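You operate a simulated robot arm through the tools that you are given. There is no shell and no other tool. Be economical: measure what you need, move in short steps, check, and stop when the job is done.

You run a simulated robot arm. Do the job below in one go: nothing can be reset, and whatever is moved stays where it is left.

TASK
Hit the stop first, then plug out to the tray, pace to slow and the sign on its peg. Set down upright: teal plug.
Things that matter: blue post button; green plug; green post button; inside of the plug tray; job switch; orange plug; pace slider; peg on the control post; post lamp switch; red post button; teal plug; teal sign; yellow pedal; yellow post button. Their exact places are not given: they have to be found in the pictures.

The check looks at the end state, three seconds after you hand in, the way a careful person would. Anything else that was tipped, shoved, dropped, spilled or broken makes it a failure.

THE ROBOT
A 6-joint arm with a two-finger parallel gripper on a trunk, on a base that drives. Base frame: it is fixed to the floor where the robot stands at the start and does not move with it; the origin is under the middle of the robot, x ahead of it, y to its left, z up; the surface under the hand at the start is at about z = 900. Readings come in mm, rad, newtons and seconds.
Its first joint turns from -2.897 to 2.897 rad. Places, roughly: blue post button [600, -100, 900]; green post button [600, 100, 900]; inside of the plug tray [700, -100, 900]; job switch [600, 300, 900]; pace slider [800, 300, 900]; peg on the control post [900, -100, 1100]; post lamp switch [600, -300, 900]; red post button [600, -200, 900]; yellow pedal [700, -300, 100]; yellow post button [600, 200, 900]. Payload 3.43 kg.
The tool frame sits at the grasp point between the pads (the TCP): z along the fingers, y along the line on which they close. The tips reach 34 mm beyond it. The gripper opens to 128 mm. The fingers are 24 mm wide and 12 mm thick; the gripper's body (48 by 130 mm) begins 96 mm behind the TCP.
Orientation is that of the tool frame in the base frame, as [roll, pitch, yaw] about the fixed x, y, z axes, in that order (R = Rz(yaw) Ry(pitch) Rx(roll)). With the fingers straight down and closing along the base's y, the tool's x points along the base's -x, its y along +y and its z along -z.

THE INTERFACE
- The arm moves only by the tool step_arm. Its argument "deltas" is a list of rows, each a list of 3 entries, a list of its own where there are three numbers: the turn, a rotation vector about the tool's x, y, z in units of 45 degrees (1.0 is 45 degrees), then the shift along the tool's x, y, z in units of 300 mm (1.0 is 300 mm), then the opening, from 0 (shut) to 1 (fully open). In form: [[[rx, ry, rz], [x, y, z], jaw], ...]. A call has 1 to 8 rows; each row is the pose to reach, as a shift and turn from the pose commanded when the call began, along the tool's axes at that moment. A call with a number of a shift or a turn outside -1 to 1 is refused whole. Rows are played at 5 a second. More than 50 mm and 0.15 rad between two rows, or a gripper value outside its range, and nothing of the call is played. Where a pose cannot be reached the arm comes as near as it can. A force on the tool above 90 N (or 10 N above the force at the start of the call, whichever is more), or a blocked arm, ends the call early, and 0.2 s more pass. Each finger travels about 153 mm/s and halts on what it meets, pressing with about 31 N; the grip force reading is that of the motor and also rises with nothing between the fingers. The clock runs only during rows and for 0.2 s after the last one: add rows that repeat a pose to give the fingers time. The reply holds the time, the measured pose of the TCP, the force on the tool along the base axes, the opening and the grip force, in the units named above and with some noise, with the torque about the TCP (base axes, N m) and any sound that the robot's microphone picked up.
- Cameras (640 x 400 px; columns grow to the right, rows downward): "scene" is now at [172.1, 197.3, 1239.3]; the picture's right is [-0.20, -0.98, 0.00], its down [-0.31, 0.06, -0.95] and it looks along [0.93, -0.19, -0.32] (base axes); focal length 253 px, centre (320, 200). "wrist" rides on the gripper at [76, -11, -160] in the tool frame; the picture's right is [0.15, 0.99, 0.00], its down [-0.88, 0.13, -0.46] and it looks along [-0.45, 0.07, 0.89] (tool axes); focal length 234 px, centre (320, 200).
- snapshot(camera): a new picture of that camera. It takes no simulated time.
- roll_base(legs): drives the robot by 1 to 6 legs, each [ahead, left, turn to the left] in mm, mm and rad, along the robot's own axes; the way and the turn of a leg run together, so that a leg with both is an arc; at most 1500 mm and 3.142 rad a leg. The arm and the cameras ride along, it lands a little off, and it stops where it bumps. It gives what a move gives.
- pan_tilt(pan, tilt): turns the head with the scene camera to pan (to the left, within 2.496 rad either way) and tilt (down, from -0.506 to 1.204), counted from straight ahead of the robot. It gives what a move gives.
- locate(camera, pixels): for up to 12 pixels [column, row] of the newest picture of that camera ("zoom" is the newest enlarged one), the place [x, y, z] in the base frame of the surface seen there, good to about 2 mm, but the place of the scene camera against the robot may be out by one fixed shift of up to 18 mm in any direction. It takes no simulated time.
- enlarge(camera, box): a new picture of the part [left, top, right, bottom] of that camera's present view, enlarged. It takes no simulated time.
- job_done(): hands the job in; it is judged then, once.

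Work in short steps. Measure before you move; look again where a grasp or a placing could have gone wrong, and mend it. You have 80 turns and 60 pictures in all, those below and enlarged ones among them. Open the gripper and draw the arm clear of the work before you hand the job in, unless the task says otherwise; then end with one line.

The tools are called after "Emit:" as a command line: name --argument value ..., lists and objects as JSON in quotes. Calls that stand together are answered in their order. step_arm: Moves the arm, as the interface text tells. Its arguments: {"type":"object","properties":{"deltas":{"type":"array","items":{"type":"array"}}},"required":["deltas"]} The other tools are called the same way: roll_base (legs) drives the base; pan_tilt (pan, tilt) turns the head that bears the scene camera; snapshot (camera) takes a picture; locate (camera, pixels) gives the place of the surface under pixels of a picture; enlarge (camera, box) takes an enlarged picture of a part of a camera's view; job_done () hands the job in.

At the start:

```text
time_s: 0.0
tool_pos: [786.2, -49.3, 999.7]
tool_rot: [3.139, 0.001, 3.141]
wrist_force: [0.4, 0.7, 0.0]
moment: [-0.04, 0.0, 0.03]
opening: 127.8
finger_force: 0.0
robot x, y, heading: [4.8, -1.2, -0.006]
head pan, tilt: [-0.201, 0.321]
```

scene: 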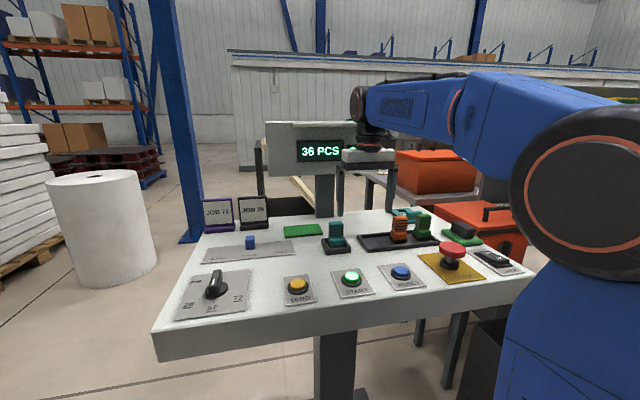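
wrist: 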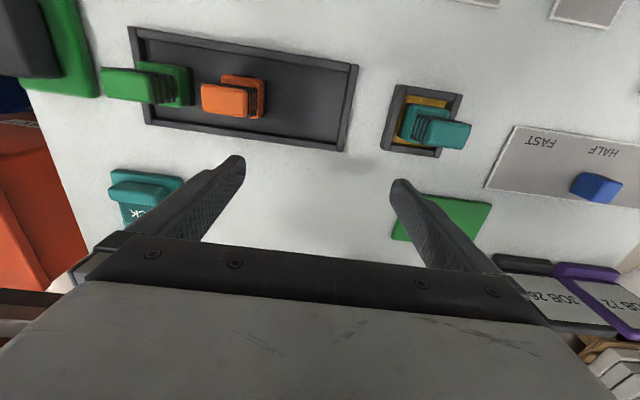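

I'll look closer at the panel: the controls at columns 170-530, rows 190-320.

Emit:
enlarge --camera "scene" --box '[170, 190, 350, 320]'

Emit:
enlarge --camera "scene" --box '[320, 190, 540, 310]'

Emit:
enlarge --camera "scene" --box '[240, 100, 440, 230]'

Emit:
locate --camera "wrist" --pixels '[[420, 123], [445, 135], [412, 92], [437, 150], [300, 100], [145, 185], [135, 212], [597, 180], [270, 55], [175, 120], [345, 70], [330, 145]]'

```text
3.08 times, centred on (260, 255) of scene
```

zoom: 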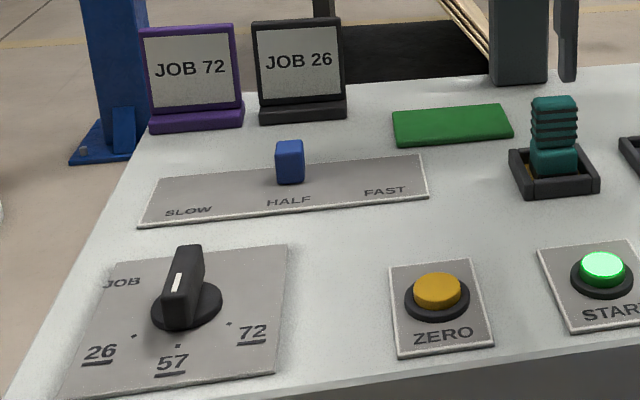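

```text
2.91 times, centred on (430, 250) of scene
```

zoom: 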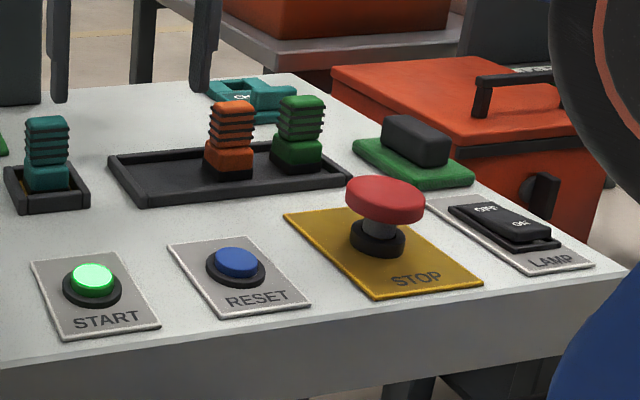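

```text
3.08 times, centred on (340, 165) of scene
```

zoom: 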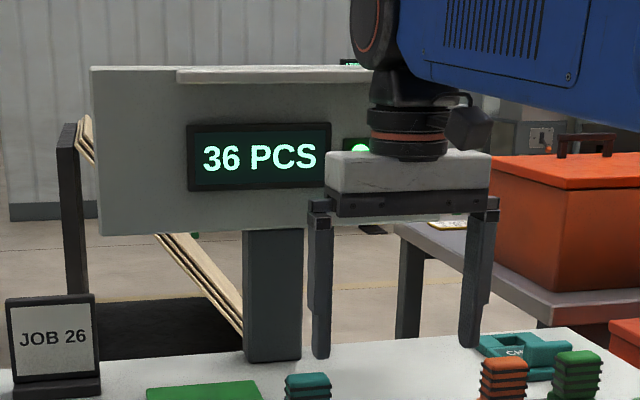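

```text
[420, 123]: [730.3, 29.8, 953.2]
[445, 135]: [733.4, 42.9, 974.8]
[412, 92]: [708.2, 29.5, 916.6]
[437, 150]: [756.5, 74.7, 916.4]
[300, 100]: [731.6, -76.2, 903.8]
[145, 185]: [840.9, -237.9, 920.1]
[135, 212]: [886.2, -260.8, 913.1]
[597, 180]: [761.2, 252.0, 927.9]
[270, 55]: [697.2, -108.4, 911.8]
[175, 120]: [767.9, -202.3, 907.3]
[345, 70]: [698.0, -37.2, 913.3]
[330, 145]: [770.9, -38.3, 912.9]
```

The red STOP mushroom is at scene (450,250); the sign lies at the far right edge (405,214), and the peg is probably hidden behind the arm. I raise the hand and draw it back to see the front row with the wrist camera.

Emit:
step_arm --deltas '[[[0, 0, 0], [0, 0, -0.15], 1], [[0, 0, 0], [0.1, 0, -0.27], 1], [[0, 0, 0], [0.25, 0, -0.3], 1], [[0, 0, 0], [0.4, 0, -0.3], 1], [[0, 0, 0], [0.55, 0, -0.3], 1], [[0, 0, 0], [0.7, 0, -0.3], 1], [[0, 0, 0], [0.8, -0.05, -0.3], 1], [[0, 0, 0], [0.8, -0.2, -0.3], 1]]'

Emit:
snapshot --camera "wrist"

Emit:
snapshot --camera "scene"

```text
time_s: 1.8
tool_pos: [546.9, -110.9, 1087.9]
tool_rot: [3.14, 0.003, 3.14]
wrist_force: [0.1, -0.2, 0.5]
moment: [0.0, -0.02, -0.03]
opening: 128.0
finger_force: 0.0
robot x, y, heading: [-2.8, -0.8, -0.003]
head pan, tilt: [-0.201, 0.321]
```

```text
54 pictures are left
```

wrist: 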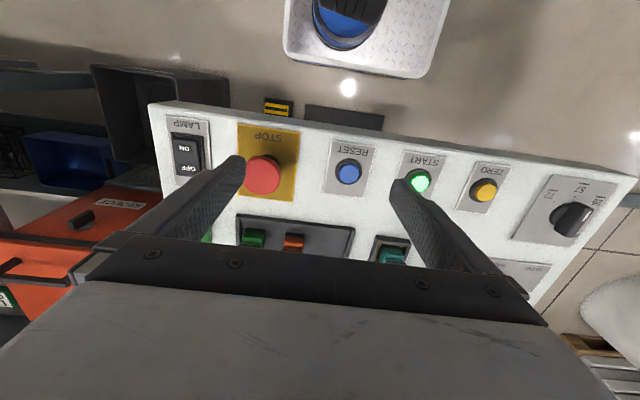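

```text
53 pictures are left
```

scene: 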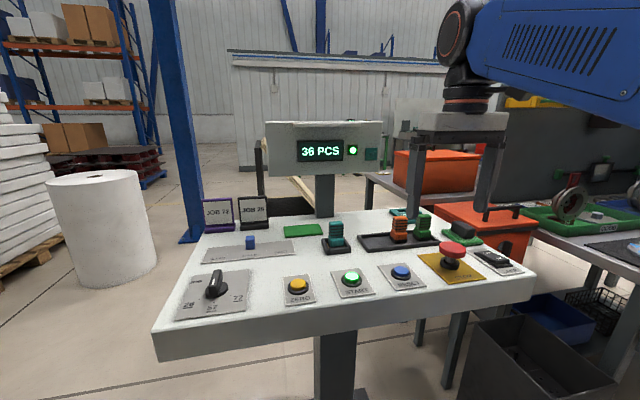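

STOP is at wrist (262,175). The display now shows a teal patch at scene (371,154), maybe the peg's marking; I enlarge it and locate things.

Emit:
locate --camera "wrist" --pixels '[[262, 165], [262, 175], [275, 175], [250, 178], [262, 188], [268, 140], [345, 172], [418, 183], [300, 232], [350, 240]]'

Emit:
enlarge --camera "scene" --box '[330, 110, 430, 230]'

Emit:
locate --camera "scene" --pixels '[[453, 248], [371, 154], [378, 140], [248, 238], [336, 225], [405, 214], [341, 125], [372, 173], [353, 151]]'

```text
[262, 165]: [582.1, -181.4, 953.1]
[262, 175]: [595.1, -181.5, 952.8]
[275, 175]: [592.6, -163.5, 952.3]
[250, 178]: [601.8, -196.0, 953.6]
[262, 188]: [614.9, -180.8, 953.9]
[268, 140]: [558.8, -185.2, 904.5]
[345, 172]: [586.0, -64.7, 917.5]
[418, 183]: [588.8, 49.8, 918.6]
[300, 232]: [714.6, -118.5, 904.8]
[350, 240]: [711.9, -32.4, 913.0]
```

```text
3.33 times, centred on (380, 170) of scene
```

zoom: 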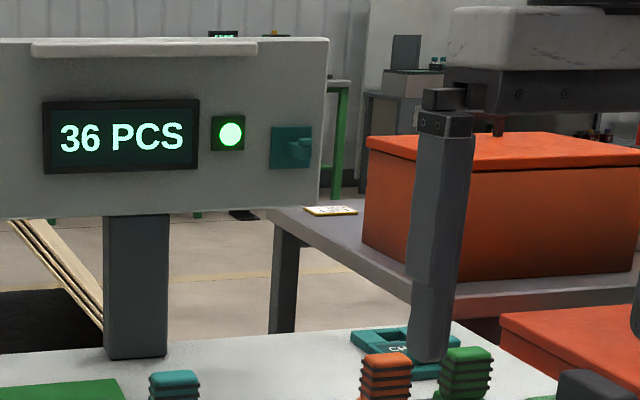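

```text
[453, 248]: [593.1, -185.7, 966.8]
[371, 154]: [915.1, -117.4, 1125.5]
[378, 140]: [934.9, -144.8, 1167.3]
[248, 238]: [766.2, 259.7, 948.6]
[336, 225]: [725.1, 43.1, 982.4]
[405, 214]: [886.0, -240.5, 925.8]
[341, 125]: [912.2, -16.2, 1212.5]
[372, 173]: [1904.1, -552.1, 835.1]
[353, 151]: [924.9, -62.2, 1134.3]
```

STOP's top is at about (597,-180,953). I close the gripper and go over it, leaving the tips just above.

Emit:
step_arm --deltas '[[[0, 0, 0], [-0.08, -0.12, 0], 0.5], [[0, 0, 0], [-0.168, -0.233, 0], 0], [[0, 0, 0], [-0.168, -0.233, 0], 0], [[0, 0, 0], [-0.168, -0.233, 0.1], 0], [[0, 0, 0], [-0.168, -0.233, 0.22], 0], [[0, 0, 0], [-0.168, -0.233, 0.28], 0]]'

Emit:
snapshot --camera "wrist"

```text
time_s: 3.2
tool_pos: [599.4, -180.8, 1007.7]
tool_rot: [-3.141, 0.002, 3.141]
wrist_force: [-0.4, 0.4, -0.8]
moment: [0.01, -0.04, -0.03]
opening: 0.2
finger_force: 30.9
robot x, y, heading: [-0.8, -0.6, 0.001]
head pan, tilt: [-0.201, 0.321]
```

```text
51 pictures are left
```

wrist: 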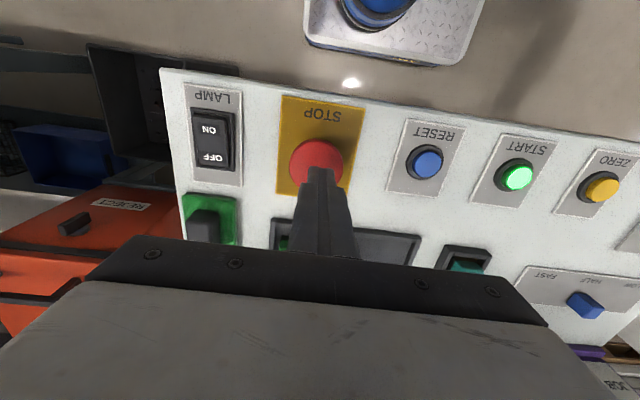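

The tips are over the mushroom head with about 20 mm to go. I press down in small rows and watch the force.

Emit:
step_arm --deltas '[[[0, 0, 0], [0, 0, 0.05], 0], [[0, 0, 0], [0, 0, 0.075], 0], [[0, 0, 0], [0, 0, 0.09], 0], [[0, 0, 0], [0, 0, 0.1], 0], [[0, 0, 0], [0, 0, 0.11], 0], [[0, 0, 0], [0, 0, 0.12], 0]]'

```text
time_s: 4.6
tool_pos: [596.3, -180.8, 972.5]
tool_rot: [-3.14, 0.012, 3.14]
wrist_force: [5.4, -12.1, 74.1]
moment: [-0.38, 0.45, 0.32]
opening: 0.0
finger_force: 30.8
robot x, y, heading: [1.9, -2.6, -0.002]
head pan, tilt: [-0.201, 0.321]
```

Force is 74 N with the tip about 14 mm into the travel. I lift and check what changed.

Emit:
step_arm --deltas '[[[0, 0, 0], [0, 0, -0.1], 0], [[0, 0, 0], [0, 0, -0.25], 0], [[0, 0, 0], [0, 0, -0.4], 0]]'

Emit:
snapshot --camera "wrist"

Emit:
snapshot --camera "scene"

Emit:
locate --camera "wrist" --pixels '[[318, 150], [318, 165], [305, 160]]'

```text
time_s: 5.4
tool_pos: [598.9, -179.4, 1090.0]
tool_rot: [3.139, 0.0, 3.141]
wrist_force: [-0.1, 0.0, 1.5]
moment: [-0.01, 0.04, 0.01]
opening: 0.1
finger_force: 30.5
robot x, y, heading: [-2.3, -0.7, 0.0]
head pan, tilt: [-0.201, 0.321]
```

```text
50 pictures are left
```

wrist: 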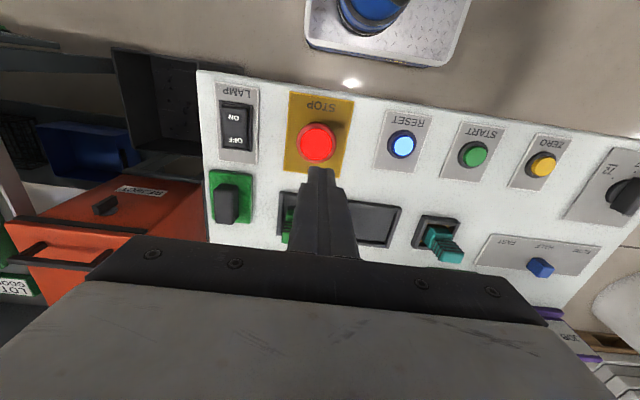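

```text
49 pictures are left
```

scene: 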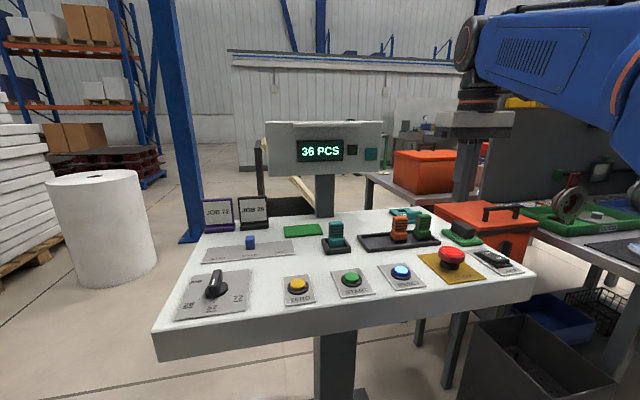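

```text
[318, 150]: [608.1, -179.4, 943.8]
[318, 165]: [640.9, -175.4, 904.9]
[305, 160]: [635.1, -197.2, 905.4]
```

STOP is latched and lit (943 vs 953 mm), START is dark. Now I go towards the teal plug at wrist (440,243), with the hand behind it to get a good view.

Emit:
step_arm --deltas '[[[0, 0, 0], [-0.1, 0.12, 0], 0.5], [[0, 0, 0], [-0.17, 0.24, 0], 1], [[0, 0, 0], [-0.2, 0.38, 0], 1], [[0, 0, 0], [-0.2, 0.52, 0], 1], [[0, 0, 0], [-0.2, 0.66, 0], 1], [[0, 0, 0], [-0.2, 0.74, 0], 1]]'

Emit:
snapshot --camera "wrist"

Emit:
enlarge --camera "scene" --box '[300, 200, 450, 270]'

```text
time_s: 6.8
tool_pos: [656.4, 43.6, 1091.5]
tool_rot: [3.139, 0.002, 3.14]
wrist_force: [0.6, -0.3, 0.2]
moment: [-0.03, 0.01, 0.01]
opening: 127.7
finger_force: 0.1
robot x, y, heading: [-2.3, -0.4, 0.001]
head pan, tilt: [-0.201, 0.321]
```

```text
48 pictures are left
```

wrist: 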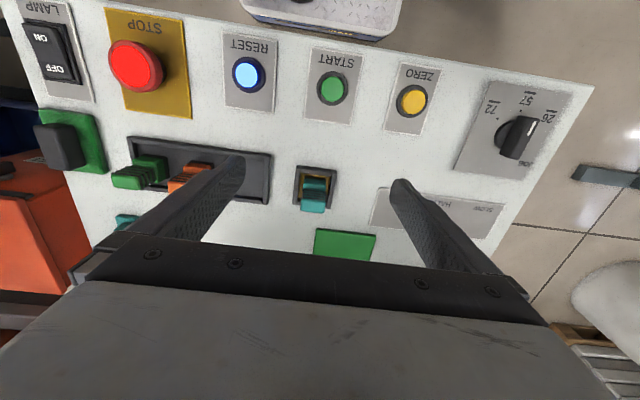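

```text
4.27 times, centred on (375, 235) of scene
```

zoom: 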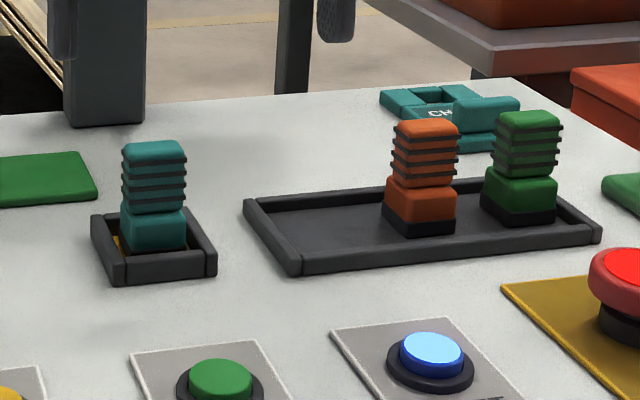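

The teal plug is at wrist (313,192), an upright body with a ribbed handle. I locate its top and the tray edges.

Emit:
enlarge --camera "wrist" --box '[240, 140, 400, 240]'

Emit:
locate --camera "wrist" --pixels '[[313, 190], [304, 185], [322, 187], [313, 207], [302, 208], [321, 210], [300, 170], [333, 172], [262, 165], [262, 192], [230, 155]]'

Emit:
locate --camera "scene" --pixels '[[336, 222], [331, 235], [340, 238], [335, 245], [341, 228], [370, 247], [400, 235]]'

```text
4.00 times, centred on (320, 190) of wrist
```

zoom: 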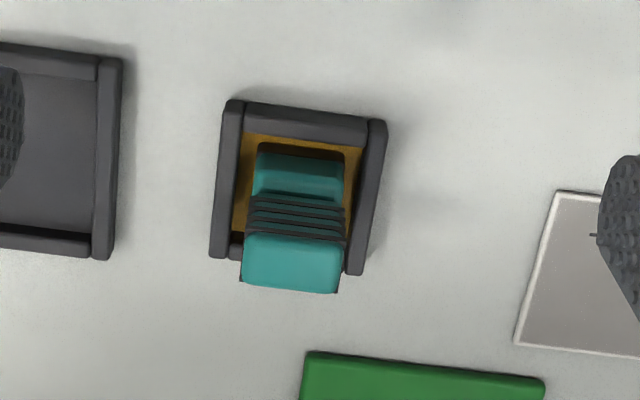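

```text
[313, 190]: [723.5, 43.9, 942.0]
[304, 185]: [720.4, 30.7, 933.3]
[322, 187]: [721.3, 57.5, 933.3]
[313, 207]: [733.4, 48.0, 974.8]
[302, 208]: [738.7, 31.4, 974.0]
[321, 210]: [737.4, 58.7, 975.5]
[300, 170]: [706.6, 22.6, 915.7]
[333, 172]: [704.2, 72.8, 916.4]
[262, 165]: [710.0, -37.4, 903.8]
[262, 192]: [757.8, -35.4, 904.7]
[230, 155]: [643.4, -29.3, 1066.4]
```

```text
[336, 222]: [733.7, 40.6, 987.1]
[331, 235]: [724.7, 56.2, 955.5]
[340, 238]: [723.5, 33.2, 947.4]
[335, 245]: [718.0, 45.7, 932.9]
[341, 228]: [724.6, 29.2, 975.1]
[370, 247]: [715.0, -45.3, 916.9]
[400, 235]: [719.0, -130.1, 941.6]
```

The plug's edges align with the base axes; I locate the outline of its top in the zoom.

Emit:
locate --camera "zoom" --pixels '[[256, 240], [338, 250], [250, 280], [332, 286], [292, 262], [270, 160], [340, 170], [265, 185], [335, 195], [250, 165], [355, 175], [295, 125]]'

```text
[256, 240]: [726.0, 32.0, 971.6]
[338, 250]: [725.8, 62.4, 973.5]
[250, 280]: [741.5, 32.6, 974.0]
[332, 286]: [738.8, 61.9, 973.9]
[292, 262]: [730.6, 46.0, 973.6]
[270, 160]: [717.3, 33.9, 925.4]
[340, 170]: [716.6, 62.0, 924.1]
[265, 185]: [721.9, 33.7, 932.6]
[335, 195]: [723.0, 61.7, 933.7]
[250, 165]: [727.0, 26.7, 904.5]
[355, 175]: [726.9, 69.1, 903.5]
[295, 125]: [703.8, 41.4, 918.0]
```

The plug's centre is about (733,47) with its top at 974. I align above it with a narrower opening and descend partway.

Emit:
step_arm --deltas '[[[0, 0, 0], [-0.13, 0.012, 0], 0.65], [[0, 0, 0], [-0.255, 0.012, 0], 0.65], [[0, 0, 0], [-0.255, 0.012, 0.12], 0.65], [[0, 0, 0], [-0.255, 0.012, 0.24], 0.65], [[0, 0, 0], [-0.255, 0.012, 0.3], 0.65]]'

Emit:
snapshot --camera "wrist"

```text
time_s: 8.0
tool_pos: [734.9, 46.9, 1001.3]
tool_rot: [3.141, 0.002, 3.141]
wrist_force: [0.0, -0.2, 0.6]
moment: [0.01, 0.02, 0.01]
opening: 83.2
finger_force: 0.0
robot x, y, heading: [-2.1, -0.2, -0.003]
head pan, tilt: [-0.201, 0.321]
```

```text
45 pictures are left
```

wrist: 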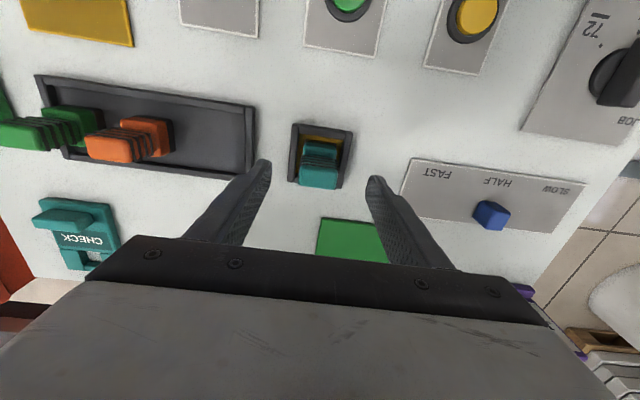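

The plug sits between the fingers. I descend 42 mm and close.

Emit:
step_arm --deltas '[[[0, 0, 0], [0, 0, 0.08], 0.65], [[0, 0, 0], [0, 0, 0.14], 0.65], [[0, 0, 0], [0, 0, 0.14], 0.4], [[0, 0, 0], [0, 0, 0.14], 0.1], [[0, 0, 0], [0, 0, 0.14], 0.1], [[0, 0, 0], [0, 0, 0.14], 0.1]]'

Emit:
snapshot --camera "wrist"

```text
time_s: 9.4
tool_pos: [734.5, 47.3, 958.2]
tool_rot: [3.14, 0.001, -3.142]
wrist_force: [0.4, -0.4, -0.4]
moment: [-0.02, 0.0, 0.01]
opening: 33.8
finger_force: 30.9
robot x, y, heading: [0.2, -3.2, -0.002]
head pan, tilt: [-0.201, 0.321]
```

```text
44 pictures are left
```

wrist: 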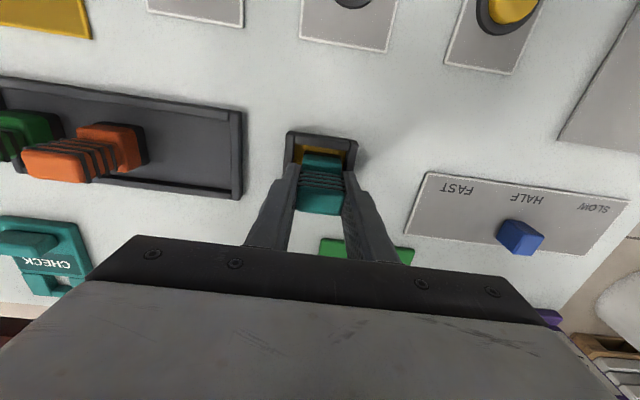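

Gripped at 33.8 mm. I pull straight up.

Emit:
step_arm --deltas '[[[0, 0, 0], [0, 0, -0.03], 0.1], [[0, 0, 0], [0, 0, -0.06], 0.1], [[0, 0, 0], [0, 0, -0.1], 0.1], [[0, 0, 0], [0, 0, -0.16], 0.1], [[0, 0, 0], [0, 0, -0.24], 0.1]]'

Emit:
snapshot --camera "wrist"

Emit:
enlarge --camera "scene" --box '[290, 160, 450, 270]'

```text
time_s: 10.6
tool_pos: [732.0, 47.1, 1028.8]
tool_rot: [3.139, 0.002, 3.14]
wrist_force: [0.1, -0.2, -0.5]
moment: [-0.02, -0.01, 0.0]
opening: 33.7
finger_force: 30.6
robot x, y, heading: [3.4, -1.4, -0.004]
head pan, tilt: [-0.201, 0.321]
```

```text
43 pictures are left
```

wrist: 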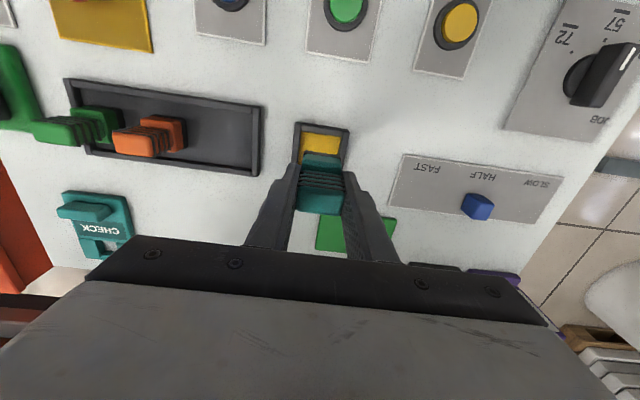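

```text
3.64 times, centred on (370, 215) of scene
```

zoom: 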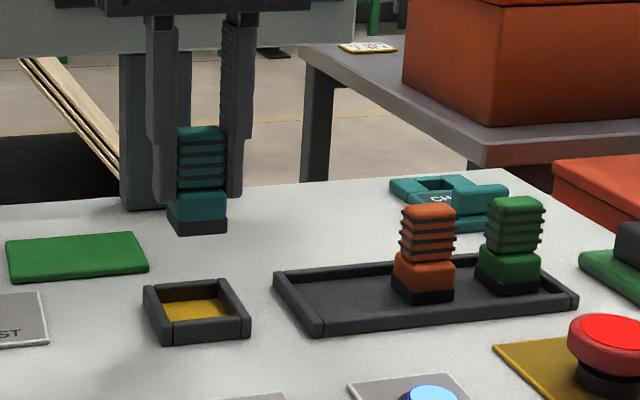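

The plug is free. I measure the orange plug and tray in the wrist picture to choose the set-down spot and height.

Emit:
locate --camera "wrist" --pixels '[[128, 143], [150, 135], [185, 150], [178, 120], [210, 140], [230, 120], [242, 165], [255, 140], [250, 170], [200, 112], [195, 158], [320, 140]]'

Emit:
locate --camera "zoom" --pixels '[[200, 225], [185, 232], [200, 138], [425, 212], [425, 297], [345, 290], [330, 330], [385, 260], [200, 305], [200, 200]]'

```text
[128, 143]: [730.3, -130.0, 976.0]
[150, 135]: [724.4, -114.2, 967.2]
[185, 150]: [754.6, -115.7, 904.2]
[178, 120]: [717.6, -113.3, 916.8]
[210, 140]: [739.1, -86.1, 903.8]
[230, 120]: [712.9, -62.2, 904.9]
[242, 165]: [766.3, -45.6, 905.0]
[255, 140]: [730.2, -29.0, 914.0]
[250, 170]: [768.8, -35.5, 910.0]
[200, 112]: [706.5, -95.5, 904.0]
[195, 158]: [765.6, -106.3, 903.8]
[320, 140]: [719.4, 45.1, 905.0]
```

```text
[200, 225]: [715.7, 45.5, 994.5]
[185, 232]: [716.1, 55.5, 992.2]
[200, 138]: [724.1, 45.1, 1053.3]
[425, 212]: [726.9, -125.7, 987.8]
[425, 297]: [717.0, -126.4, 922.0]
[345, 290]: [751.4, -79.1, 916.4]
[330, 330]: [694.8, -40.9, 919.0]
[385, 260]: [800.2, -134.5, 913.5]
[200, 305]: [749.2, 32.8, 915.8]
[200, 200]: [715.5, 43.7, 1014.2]
```

Held plug bottom is around 976; tray floor 904, same as in the socket, so release is at TCP z≈959. I go to y=-67 (orange begins at about -113, rim at -43) and lower near.

Emit:
step_arm --deltas '[[[0, 0, 0], [0, -0.12, 0], 0.1], [[0, 0, 0], [0, -0.26, 0], 0.1], [[0, 0, 0], [0, -0.38, 0], 0.1], [[0, 0, 0], [0, -0.38, 0.06], 0.1], [[0, 0, 0], [0, -0.38, 0.13], 0.1], [[0, 0, 0], [0, -0.38, 0.17], 0.1]]'

Emit:
snapshot --camera "wrist"

Emit:
enlarge --camera "scene" --box '[320, 160, 480, 270]'

```text
time_s: 12.0
tool_pos: [733.0, -70.0, 977.3]
tool_rot: [3.139, 0.002, 3.141]
wrist_force: [-0.7, 0.2, -1.1]
moment: [-0.01, -0.04, 0.0]
opening: 33.4
finger_force: 30.9
robot x, y, heading: [3.5, -1.9, 0.001]
head pan, tilt: [-0.201, 0.321]
```

```text
41 pictures are left
```

wrist: 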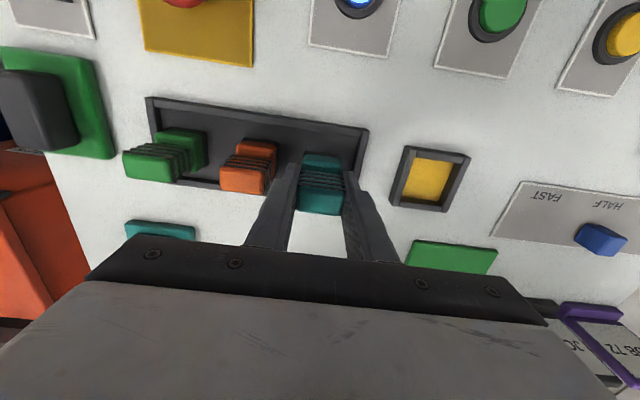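

```text
3.64 times, centred on (400, 215) of scene
```

zoom: 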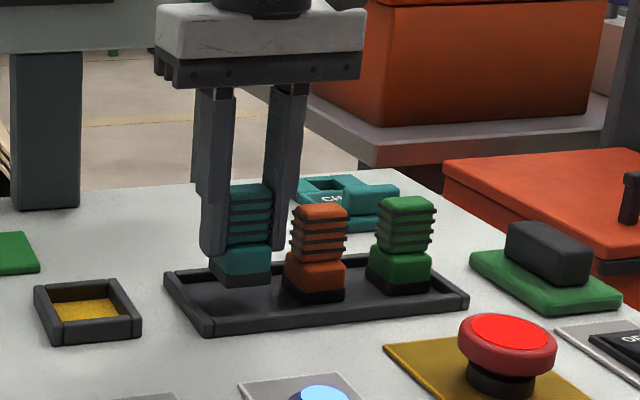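

Clear of the orange plug. I lower in small rows until contact.

Emit:
step_arm --deltas '[[[0, 0, 0], [0, 0.008, 0.03], 0.1], [[0, 0, 0], [0, 0.008, 0.05], 0.1], [[0, 0, 0], [0, 0.008, 0.06], 0.1], [[0, 0, 0], [0, 0.008, 0.064], 0.1]]'

```text
time_s: 13.0
tool_pos: [733.6, -64.8, 959.3]
tool_rot: [3.141, 0.001, -3.142]
wrist_force: [-0.6, -0.4, -0.7]
moment: [0.01, -0.04, -0.01]
opening: 33.6
finger_force: 31.0
robot x, y, heading: [0.2, -1.3, -0.001]
head pan, tilt: [-0.201, 0.321]
```

Not touching yet; I creep down a few mm more until force shows.

Emit:
step_arm --deltas '[[[0, 0, 0], [0, 0, 0.004], 0.1], [[0, 0, 0], [0, 0, 0.008], 0.1]]'

Emit:
enlarge --camera "scene" --box '[340, 200, 460, 265]'

```text
time_s: 13.6
tool_pos: [733.8, -66.5, 957.9]
tool_rot: [3.141, 0.003, 3.142]
wrist_force: [0.3, 0.1, 0.4]
moment: [-0.01, 0.03, 0.01]
opening: 33.4
finger_force: 31.5
robot x, y, heading: [-3.4, -0.3, 0.002]
head pan, tilt: [-0.201, 0.321]
```

```text
5.33 times, centred on (400, 232) of scene
```

zoom: 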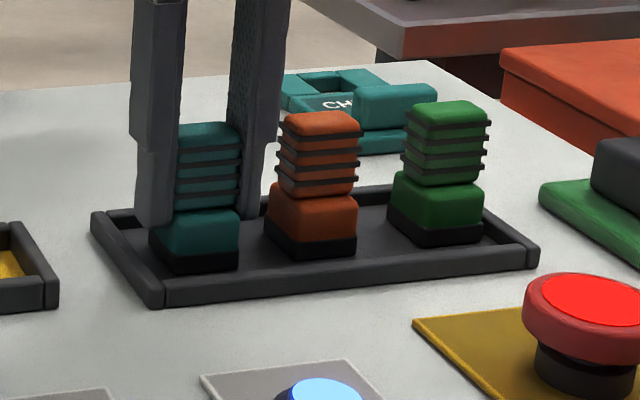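

It looks on the floor but the force is nil; one or two more millimetres.

Emit:
step_arm --deltas '[[[0, 0, 0], [0, 0, 0.004], 0.1], [[0, 0, 0], [0, 0, 0.008], 0.1]]'

```text
time_s: 14.2
tool_pos: [731.7, -65.5, 956.2]
tool_rot: [3.139, 0.002, -3.141]
wrist_force: [-1.1, 0.2, 17.7]
moment: [0.0, -0.04, 0.02]
opening: 33.8
finger_force: 31.4
robot x, y, heading: [0.5, -5.0, -0.004]
head pan, tilt: [-0.201, 0.321]
```

Contact at 17.7 N. I ease up slightly, open only to about 52 mm, wait, then rise.

Emit:
step_arm --deltas '[[[0, 0, 0], [0, 0, -0.004], 0.1], [[0, 0, 0], [0, 0, -0.004], 0.35], [[0, 0, 0], [0, 0, -0.004], 0.38], [[0, 0, 0], [0, 0, -0.004], 0.38], [[0, 0, 0], [0, 0, -0.12], 0.38], [[0, 0, 0], [0, 0, -0.25], 0.38], [[0, 0, 0], [0, 0, -0.4], 0.38]]'

Emit:
snapshot --camera "wrist"

Emit:
enlarge --camera "scene" --box '[340, 200, 460, 265]'

```text
time_s: 15.8
tool_pos: [732.0, -64.0, 1075.4]
tool_rot: [3.139, 0.0, 3.141]
wrist_force: [0.2, 0.1, -0.4]
moment: [-0.01, 0.03, 0.02]
opening: 48.5
finger_force: 0.0
robot x, y, heading: [2.4, 0.4, 0.001]
head pan, tilt: [-0.201, 0.321]
```

```text
38 pictures are left
```

wrist: 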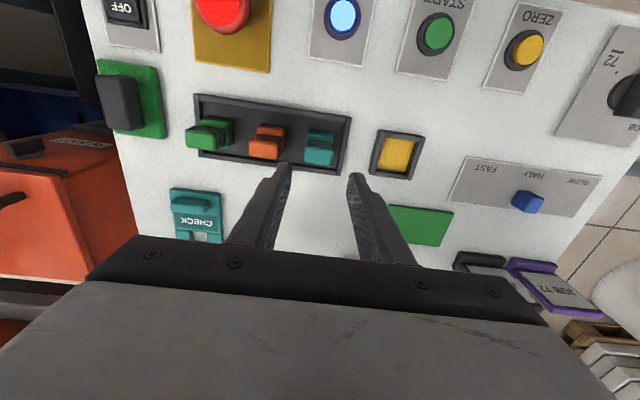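

```text
5.33 times, centred on (400, 232) of scene
```

zoom: 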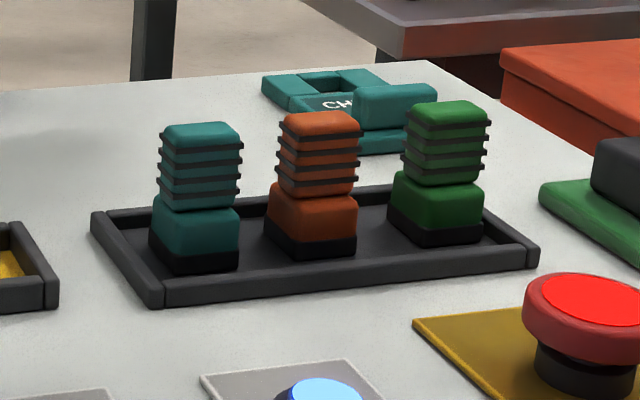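

The teal plug stands upright in the tray. Next the pace slider: I travel left to view it.

Emit:
step_arm --deltas '[[[0, 0, 0], [0.02, 0.14, 0], 0.5], [[0, 0, 0], [0.05, 0.28, 0], 0.5], [[0, 0, 0], [0.08, 0.42, 0], 0.5], [[0, 0, 0], [0.1, 0.56, 0], 0.5], [[0, 0, 0], [0.12, 0.7, 0], 0.5], [[0, 0, 0], [0.14, 0.84, 0], 0.5], [[0, 0, 0], [0.15, 0.98, 0], 0.5]]'

Emit:
snapshot --camera "wrist"

Emit:
enlarge --camera "wrist" --box '[220, 120, 420, 245]'

```text
time_s: 17.4
tool_pos: [686.6, 225.5, 1074.0]
tool_rot: [3.139, 0.003, 3.139]
wrist_force: [-0.8, 0.6, -0.1]
moment: [0.04, -0.02, -0.01]
opening: 64.1
finger_force: 0.1
robot x, y, heading: [-0.5, -1.8, -0.0]
head pan, tilt: [-0.201, 0.321]
```

```text
36 pictures are left
```

wrist: 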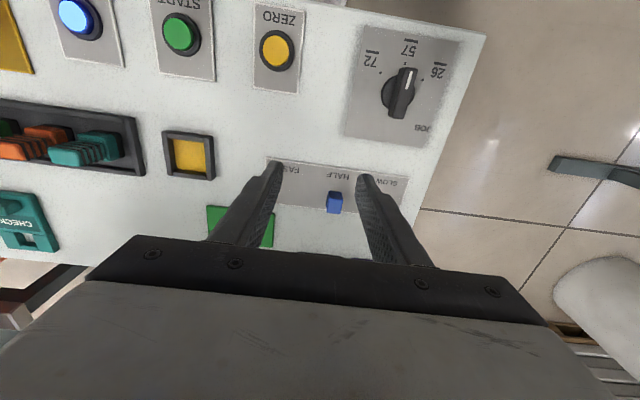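

```text
3.20 times, centred on (320, 182) of wrist
```

zoom: 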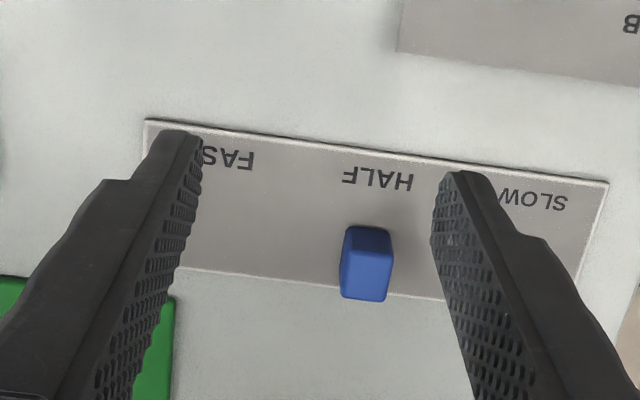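

I locate the labels and the knob.

Emit:
locate --camera "zoom" --pixels '[[378, 176], [533, 198], [565, 202], [240, 158], [367, 240], [366, 280], [348, 262], [388, 265], [150, 122], [606, 186], [366, 298], [575, 280]]'

```text
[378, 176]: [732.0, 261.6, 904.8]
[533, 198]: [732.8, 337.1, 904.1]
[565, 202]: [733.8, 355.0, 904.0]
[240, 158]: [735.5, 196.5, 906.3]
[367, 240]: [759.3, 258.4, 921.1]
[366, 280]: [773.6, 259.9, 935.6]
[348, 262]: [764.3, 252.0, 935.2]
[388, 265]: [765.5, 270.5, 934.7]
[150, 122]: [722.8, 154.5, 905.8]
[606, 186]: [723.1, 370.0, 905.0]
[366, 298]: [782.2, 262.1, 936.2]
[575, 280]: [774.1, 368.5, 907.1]
```

Knob centre is about (769,261), top 935; SLOW is at y≈337. I descend around the knob with the jaws 64 mm open.

Emit:
step_arm --deltas '[[[0, 0, 0], [-0.14, 0.06, 0], 0.5], [[0, 0, 0], [-0.275, 0.118, 0], 0.5], [[0, 0, 0], [-0.275, 0.118, 0.14], 0.5], [[0, 0, 0], [-0.275, 0.118, 0.28], 0.5], [[0, 0, 0], [-0.275, 0.118, 0.35], 0.5]]'

Emit:
snapshot --camera "wrist"

```text
time_s: 18.6
tool_pos: [769.1, 262.6, 970.5]
tool_rot: [3.139, 0.001, -3.141]
wrist_force: [-0.8, -0.2, -0.5]
moment: [0.04, -0.02, 0.0]
opening: 64.1
finger_force: 0.1
robot x, y, heading: [-0.7, 2.4, 0.0]
head pan, tilt: [-0.201, 0.321]
```

```text
34 pictures are left
```

wrist: 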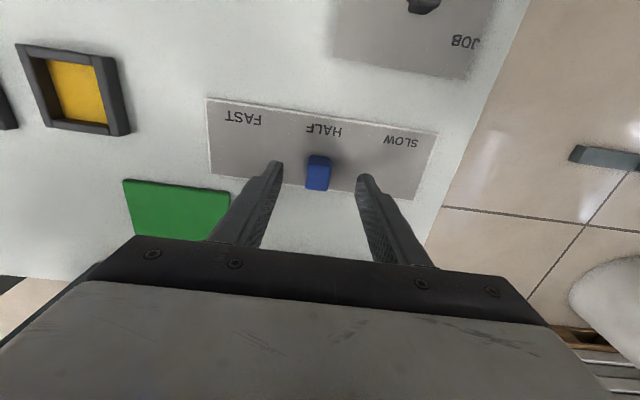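

Well centred. I refine label places, then descend.

Emit:
locate --camera "wrist" --pixels '[[401, 140], [243, 118], [324, 129], [318, 165], [318, 180], [320, 158], [312, 188], [326, 189]]'

Emit:
step_arm --deltas '[[[0, 0, 0], [0, 0, 0.05], 0.5], [[0, 0, 0], [0, 0, 0.08], 0.5], [[0, 0, 0], [0, 0, 0.08], 0.3], [[0, 0, 0], [0, 0, 0.08], 0.1], [[0, 0, 0], [0, 0, 0.08], 0.1]]'

Emit:
snapshot --camera "wrist"

```text
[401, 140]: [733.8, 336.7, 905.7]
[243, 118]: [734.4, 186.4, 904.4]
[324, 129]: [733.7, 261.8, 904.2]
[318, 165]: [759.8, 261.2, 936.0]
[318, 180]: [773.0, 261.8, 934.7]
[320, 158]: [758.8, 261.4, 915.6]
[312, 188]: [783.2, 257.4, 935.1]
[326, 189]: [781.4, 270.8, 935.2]
```

```text
time_s: 19.8
tool_pos: [768.9, 261.4, 948.0]
tool_rot: [-3.141, 0.003, -3.141]
wrist_force: [-0.2, -1.9, -1.7]
moment: [-0.14, -0.21, 0.08]
opening: 21.4
finger_force: 44.6
robot x, y, heading: [1.8, -0.5, -0.002]
head pan, tilt: [-0.201, 0.321]
```

```text
33 pictures are left
```

wrist: 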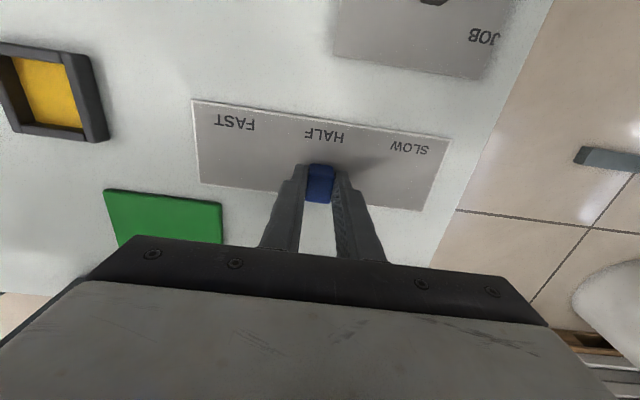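

Knob held (21 mm). I slide it +75 mm in y towards SLOW.

Emit:
step_arm --deltas '[[[0, 0, 0], [0, 0.06, 0], 0.1], [[0, 0, 0], [0, 0.12, 0], 0.1], [[0, 0, 0], [0, 0.18, 0], 0.1], [[0, 0, 0], [0, 0.23, 0], 0.1], [[0, 0, 0], [0, 0.25, 0], 0.1]]'

Emit:
snapshot --camera "wrist"

```text
time_s: 21.0
tool_pos: [769.3, 336.7, 945.7]
tool_rot: [-3.14, -0.002, 3.139]
wrist_force: [-32.7, -19.4, -15.5]
moment: [-0.4, 0.73, 0.0]
opening: 21.5
finger_force: 44.8
robot x, y, heading: [1.1, -1.5, -0.002]
head pan, tilt: [-0.201, 0.321]
```

```text
32 pictures are left
```

wrist: 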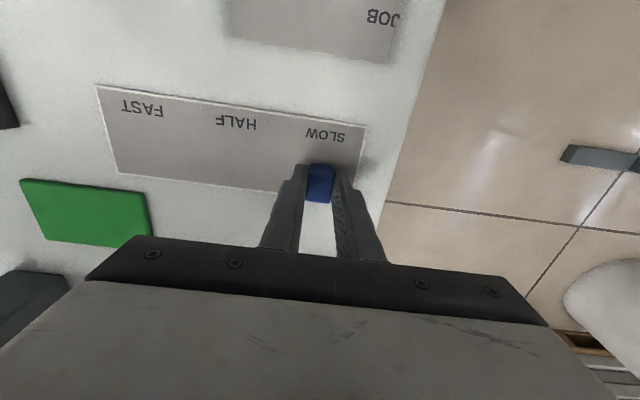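

The knob is beside SLOW. I release and rise, then check.

Emit:
step_arm --deltas '[[[0, 0, 0], [0, 0, 0], 0.3], [[0, 0, 0], [0, 0, 0], 0.45], [[0, 0, 0], [0, 0, 0], 0.45], [[0, 0, 0], [0, 0, -0.12], 0.45], [[0, 0, 0], [0, 0, -0.26], 0.45], [[0, 0, 0], [0, 0, -0.4], 0.45], [[0, 0, 0], [0, 0, -0.5], 0.45]]'

Emit:
snapshot --camera "wrist"

Emit:
snapshot --camera "scene"

Emit:
enlarge --camera "scene" --box '[180, 180, 320, 270]'

```text
time_s: 22.6
tool_pos: [771.0, 341.4, 1095.7]
tool_rot: [-3.141, 0.0, 3.14]
wrist_force: [0.3, -0.2, -0.5]
moment: [0.0, 0.01, -0.02]
opening: 57.7
finger_force: 0.0
robot x, y, heading: [1.3, -1.2, -0.003]
head pan, tilt: [-0.201, 0.321]
```

```text
31 pictures are left
```

wrist: 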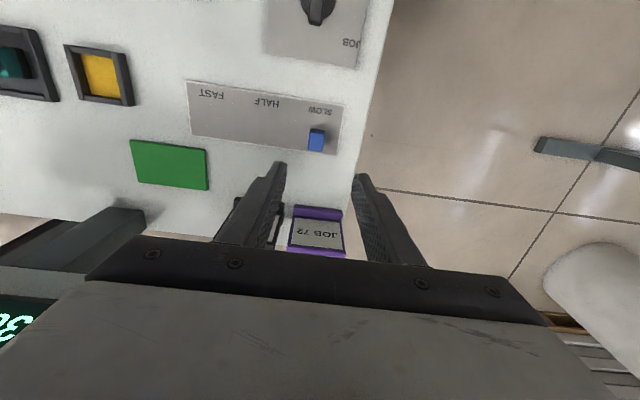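

```text
30 pictures are left
```

scene: 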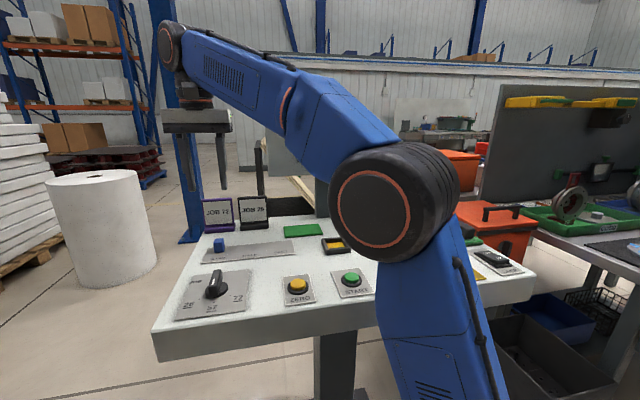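

```text
4.44 times, centred on (250, 225) of scene
```

zoom: 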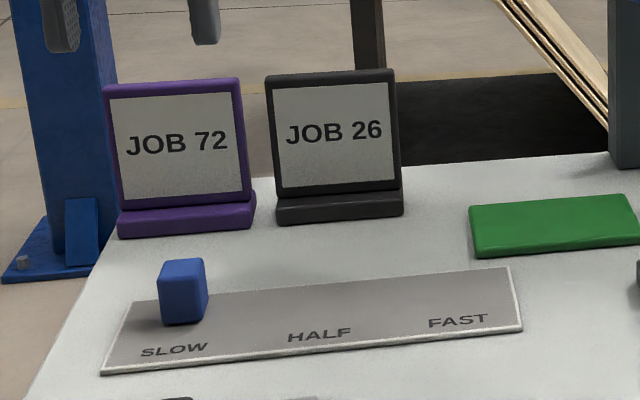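

Knob is at wrist (316,140) by SLOW; quick measurement.

Emit:
locate --camera "wrist" --pixels '[[316, 142], [311, 140], [321, 141], [319, 110], [338, 125]]'

```text
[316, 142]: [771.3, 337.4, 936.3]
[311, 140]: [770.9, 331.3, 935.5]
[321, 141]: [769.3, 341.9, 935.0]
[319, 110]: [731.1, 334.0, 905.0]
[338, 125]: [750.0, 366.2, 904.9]
```

Slider is at y≈337, matching SLOW. Now I travel right towards the sign near (865,-245), staying at x≈730, clear of the display.

Emit:
step_arm --deltas '[[[0, 0, 0], [0.05, -0.12, 0], 0.45], [[0, 0, 0], [0.1, -0.25, 0], 0.45], [[0, 0, 0], [0.13, -0.4, 0], 0.45], [[0, 0, 0], [0.13, -0.55, 0], 0.45], [[0, 0, 0], [0.13, -0.7, 0], 0.45], [[0, 0, 0], [0.13, -0.85, 0], 0.45], [[0, 0, 0], [0.13, -1.0, 0], 0.45]]'

Emit:
step_arm --deltas '[[[0, 0, 0], [0, -0.14, 0], 0.6], [[0, 0, 0], [0, -0.29, 0], 0.8], [[0, 0, 0], [0, -0.44, 0], 0.8], [[0, 0, 0], [0, -0.59, 0], 0.8], [[0, 0, 0], [0, -0.74, 0], 0.8], [[0, 0, 0], [0, -0.88, 0], 0.8]]'

Emit:
snapshot --camera "wrist"

Emit:
snapshot --camera "scene"

```text
time_s: 24.2
tool_pos: [730.9, 41.3, 1095.8]
tool_rot: [3.14, 0.001, 3.139]
wrist_force: [-0.2, 0.4, -0.3]
moment: [0.0, 0.03, 0.0]
opening: 57.6
finger_force: 0.0
robot x, y, heading: [-4.2, -0.4, 0.003]
head pan, tilt: [-0.201, 0.321]
```

```text
time_s: 25.6
tool_pos: [728.7, -225.8, 1098.1]
tool_rot: [3.141, 0.0, -3.141]
wrist_force: [0.2, -0.3, 0.2]
moment: [0.02, -0.02, 0.0]
opening: 102.5
finger_force: 0.1
robot x, y, heading: [-3.0, 0.8, 0.0]
head pan, tilt: [-0.201, 0.321]
```

```text
28 pictures are left
```

wrist: 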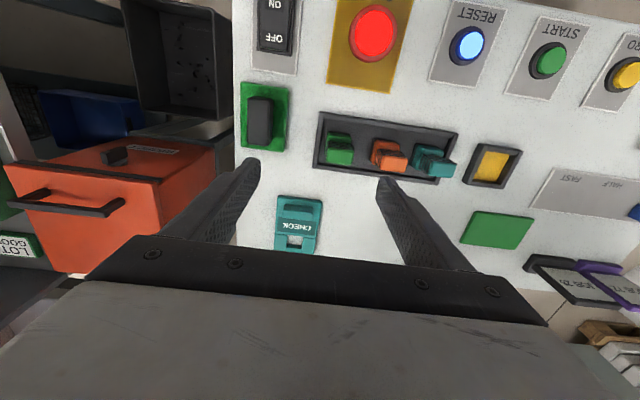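

```text
27 pictures are left
```

scene: 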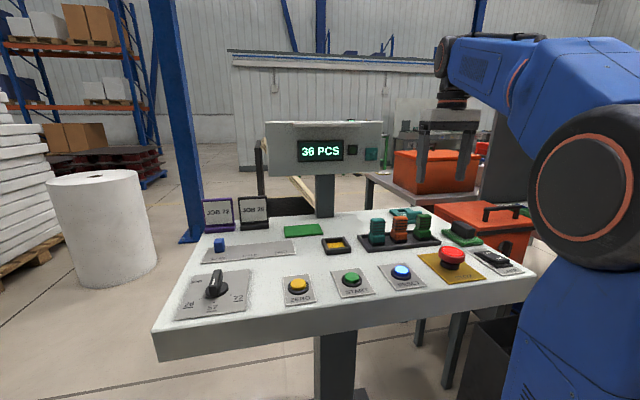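

The sign lies at wrist (298,225): a plate with a hole at the far end and a raised bar at the near end. I enlarge it, and the peg.

Emit:
enlarge --camera "wrist" --box '[250, 180, 350, 255]'

Emit:
locate --camera "zoom" --pixels '[[190, 120], [450, 130], [170, 300], [440, 310], [310, 120], [310, 165], [310, 200], [300, 290], [300, 370], [240, 370], [360, 370], [300, 395]]'

Emit:
enlarge --camera "scene" --box '[345, 140, 395, 175]'

Emit:
enlarge --camera "scene" --box '[380, 195, 440, 230]'

```text
5.33 times, centred on (300, 218) of wrist
```

zoom: 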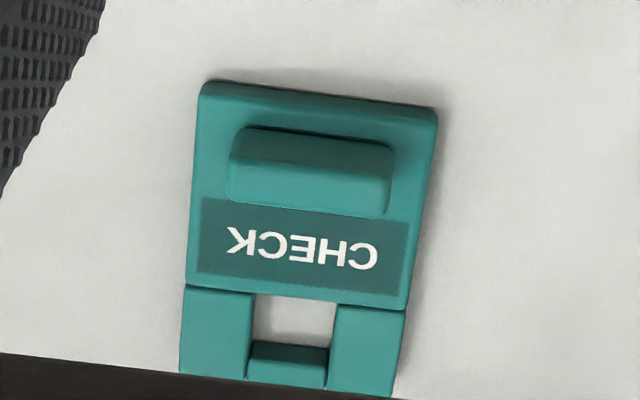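

```text
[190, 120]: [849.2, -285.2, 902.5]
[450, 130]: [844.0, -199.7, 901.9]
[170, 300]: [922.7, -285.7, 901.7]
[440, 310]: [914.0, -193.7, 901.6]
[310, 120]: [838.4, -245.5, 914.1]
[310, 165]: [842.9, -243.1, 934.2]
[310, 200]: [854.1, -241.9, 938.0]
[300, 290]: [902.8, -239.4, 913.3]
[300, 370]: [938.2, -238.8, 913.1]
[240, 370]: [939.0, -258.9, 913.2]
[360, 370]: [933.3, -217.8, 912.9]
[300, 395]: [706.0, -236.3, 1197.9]
```

```text
11.43 times, centred on (370, 158) of scene
```

zoom: 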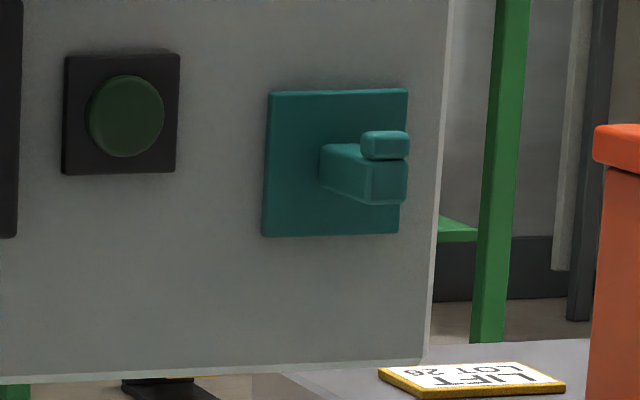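

```text
10.67 times, centred on (410, 212) of scene
```

zoom: 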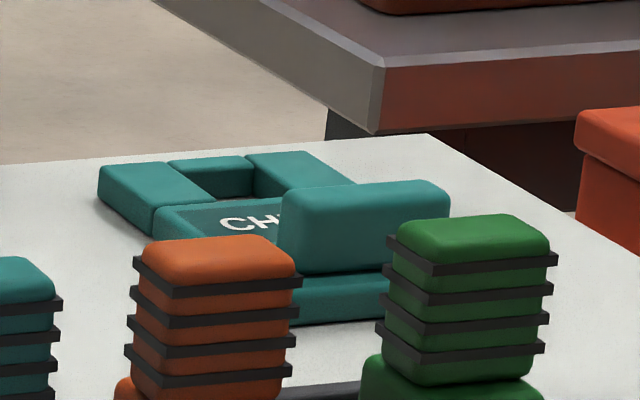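

The sign lies face up, top (with hole) away from me; its grip bar is toward me at z 914–938. I move nearer to measure it properly.

Emit:
step_arm --deltas '[[[0, 0, 0], [-0.12, -0.03, 0], 0.8], [[0, 0, 0], [-0.25, -0.06, 0], 0.8], [[0, 0, 0], [-0.25, -0.06, 0.1], 0.8]]'

Emit:
enlarge --camera "wrist" --box '[230, 110, 390, 240]'

Emit:
enlarge --camera "scene" --box '[310, 200, 430, 260]'

Emit:
snapshot --camera "wrist"

```text
time_s: 26.4
tool_pos: [806.9, -245.1, 1069.2]
tool_rot: [3.14, 0.0, 3.141]
wrist_force: [-1.0, -0.7, -0.2]
moment: [-0.02, 0.01, -0.02]
opening: 102.4
finger_force: 0.1
robot x, y, heading: [2.4, -1.9, -0.001]
head pan, tilt: [-0.201, 0.321]
```

```text
3.08 times, centred on (310, 175) of wrist
```

zoom: 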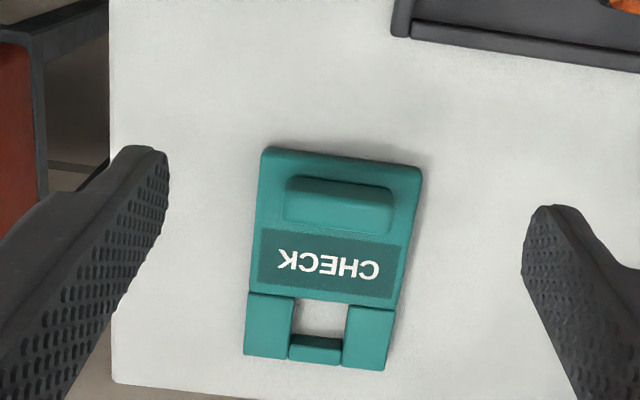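

```text
5.33 times, centred on (370, 230) of scene
```

zoom: 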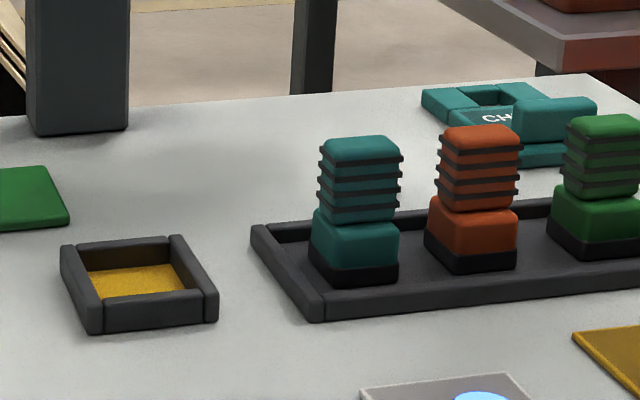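

```text
21 pictures are left
```

wrist: 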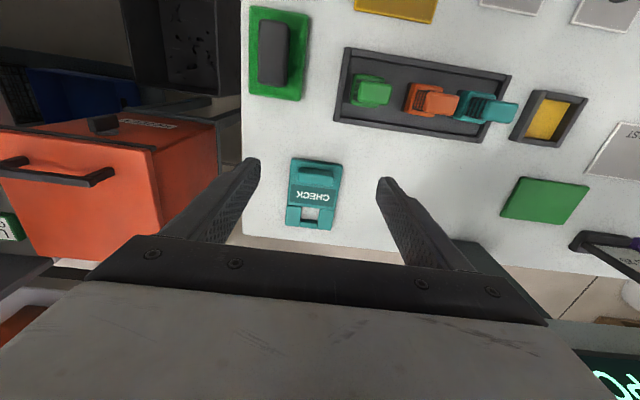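

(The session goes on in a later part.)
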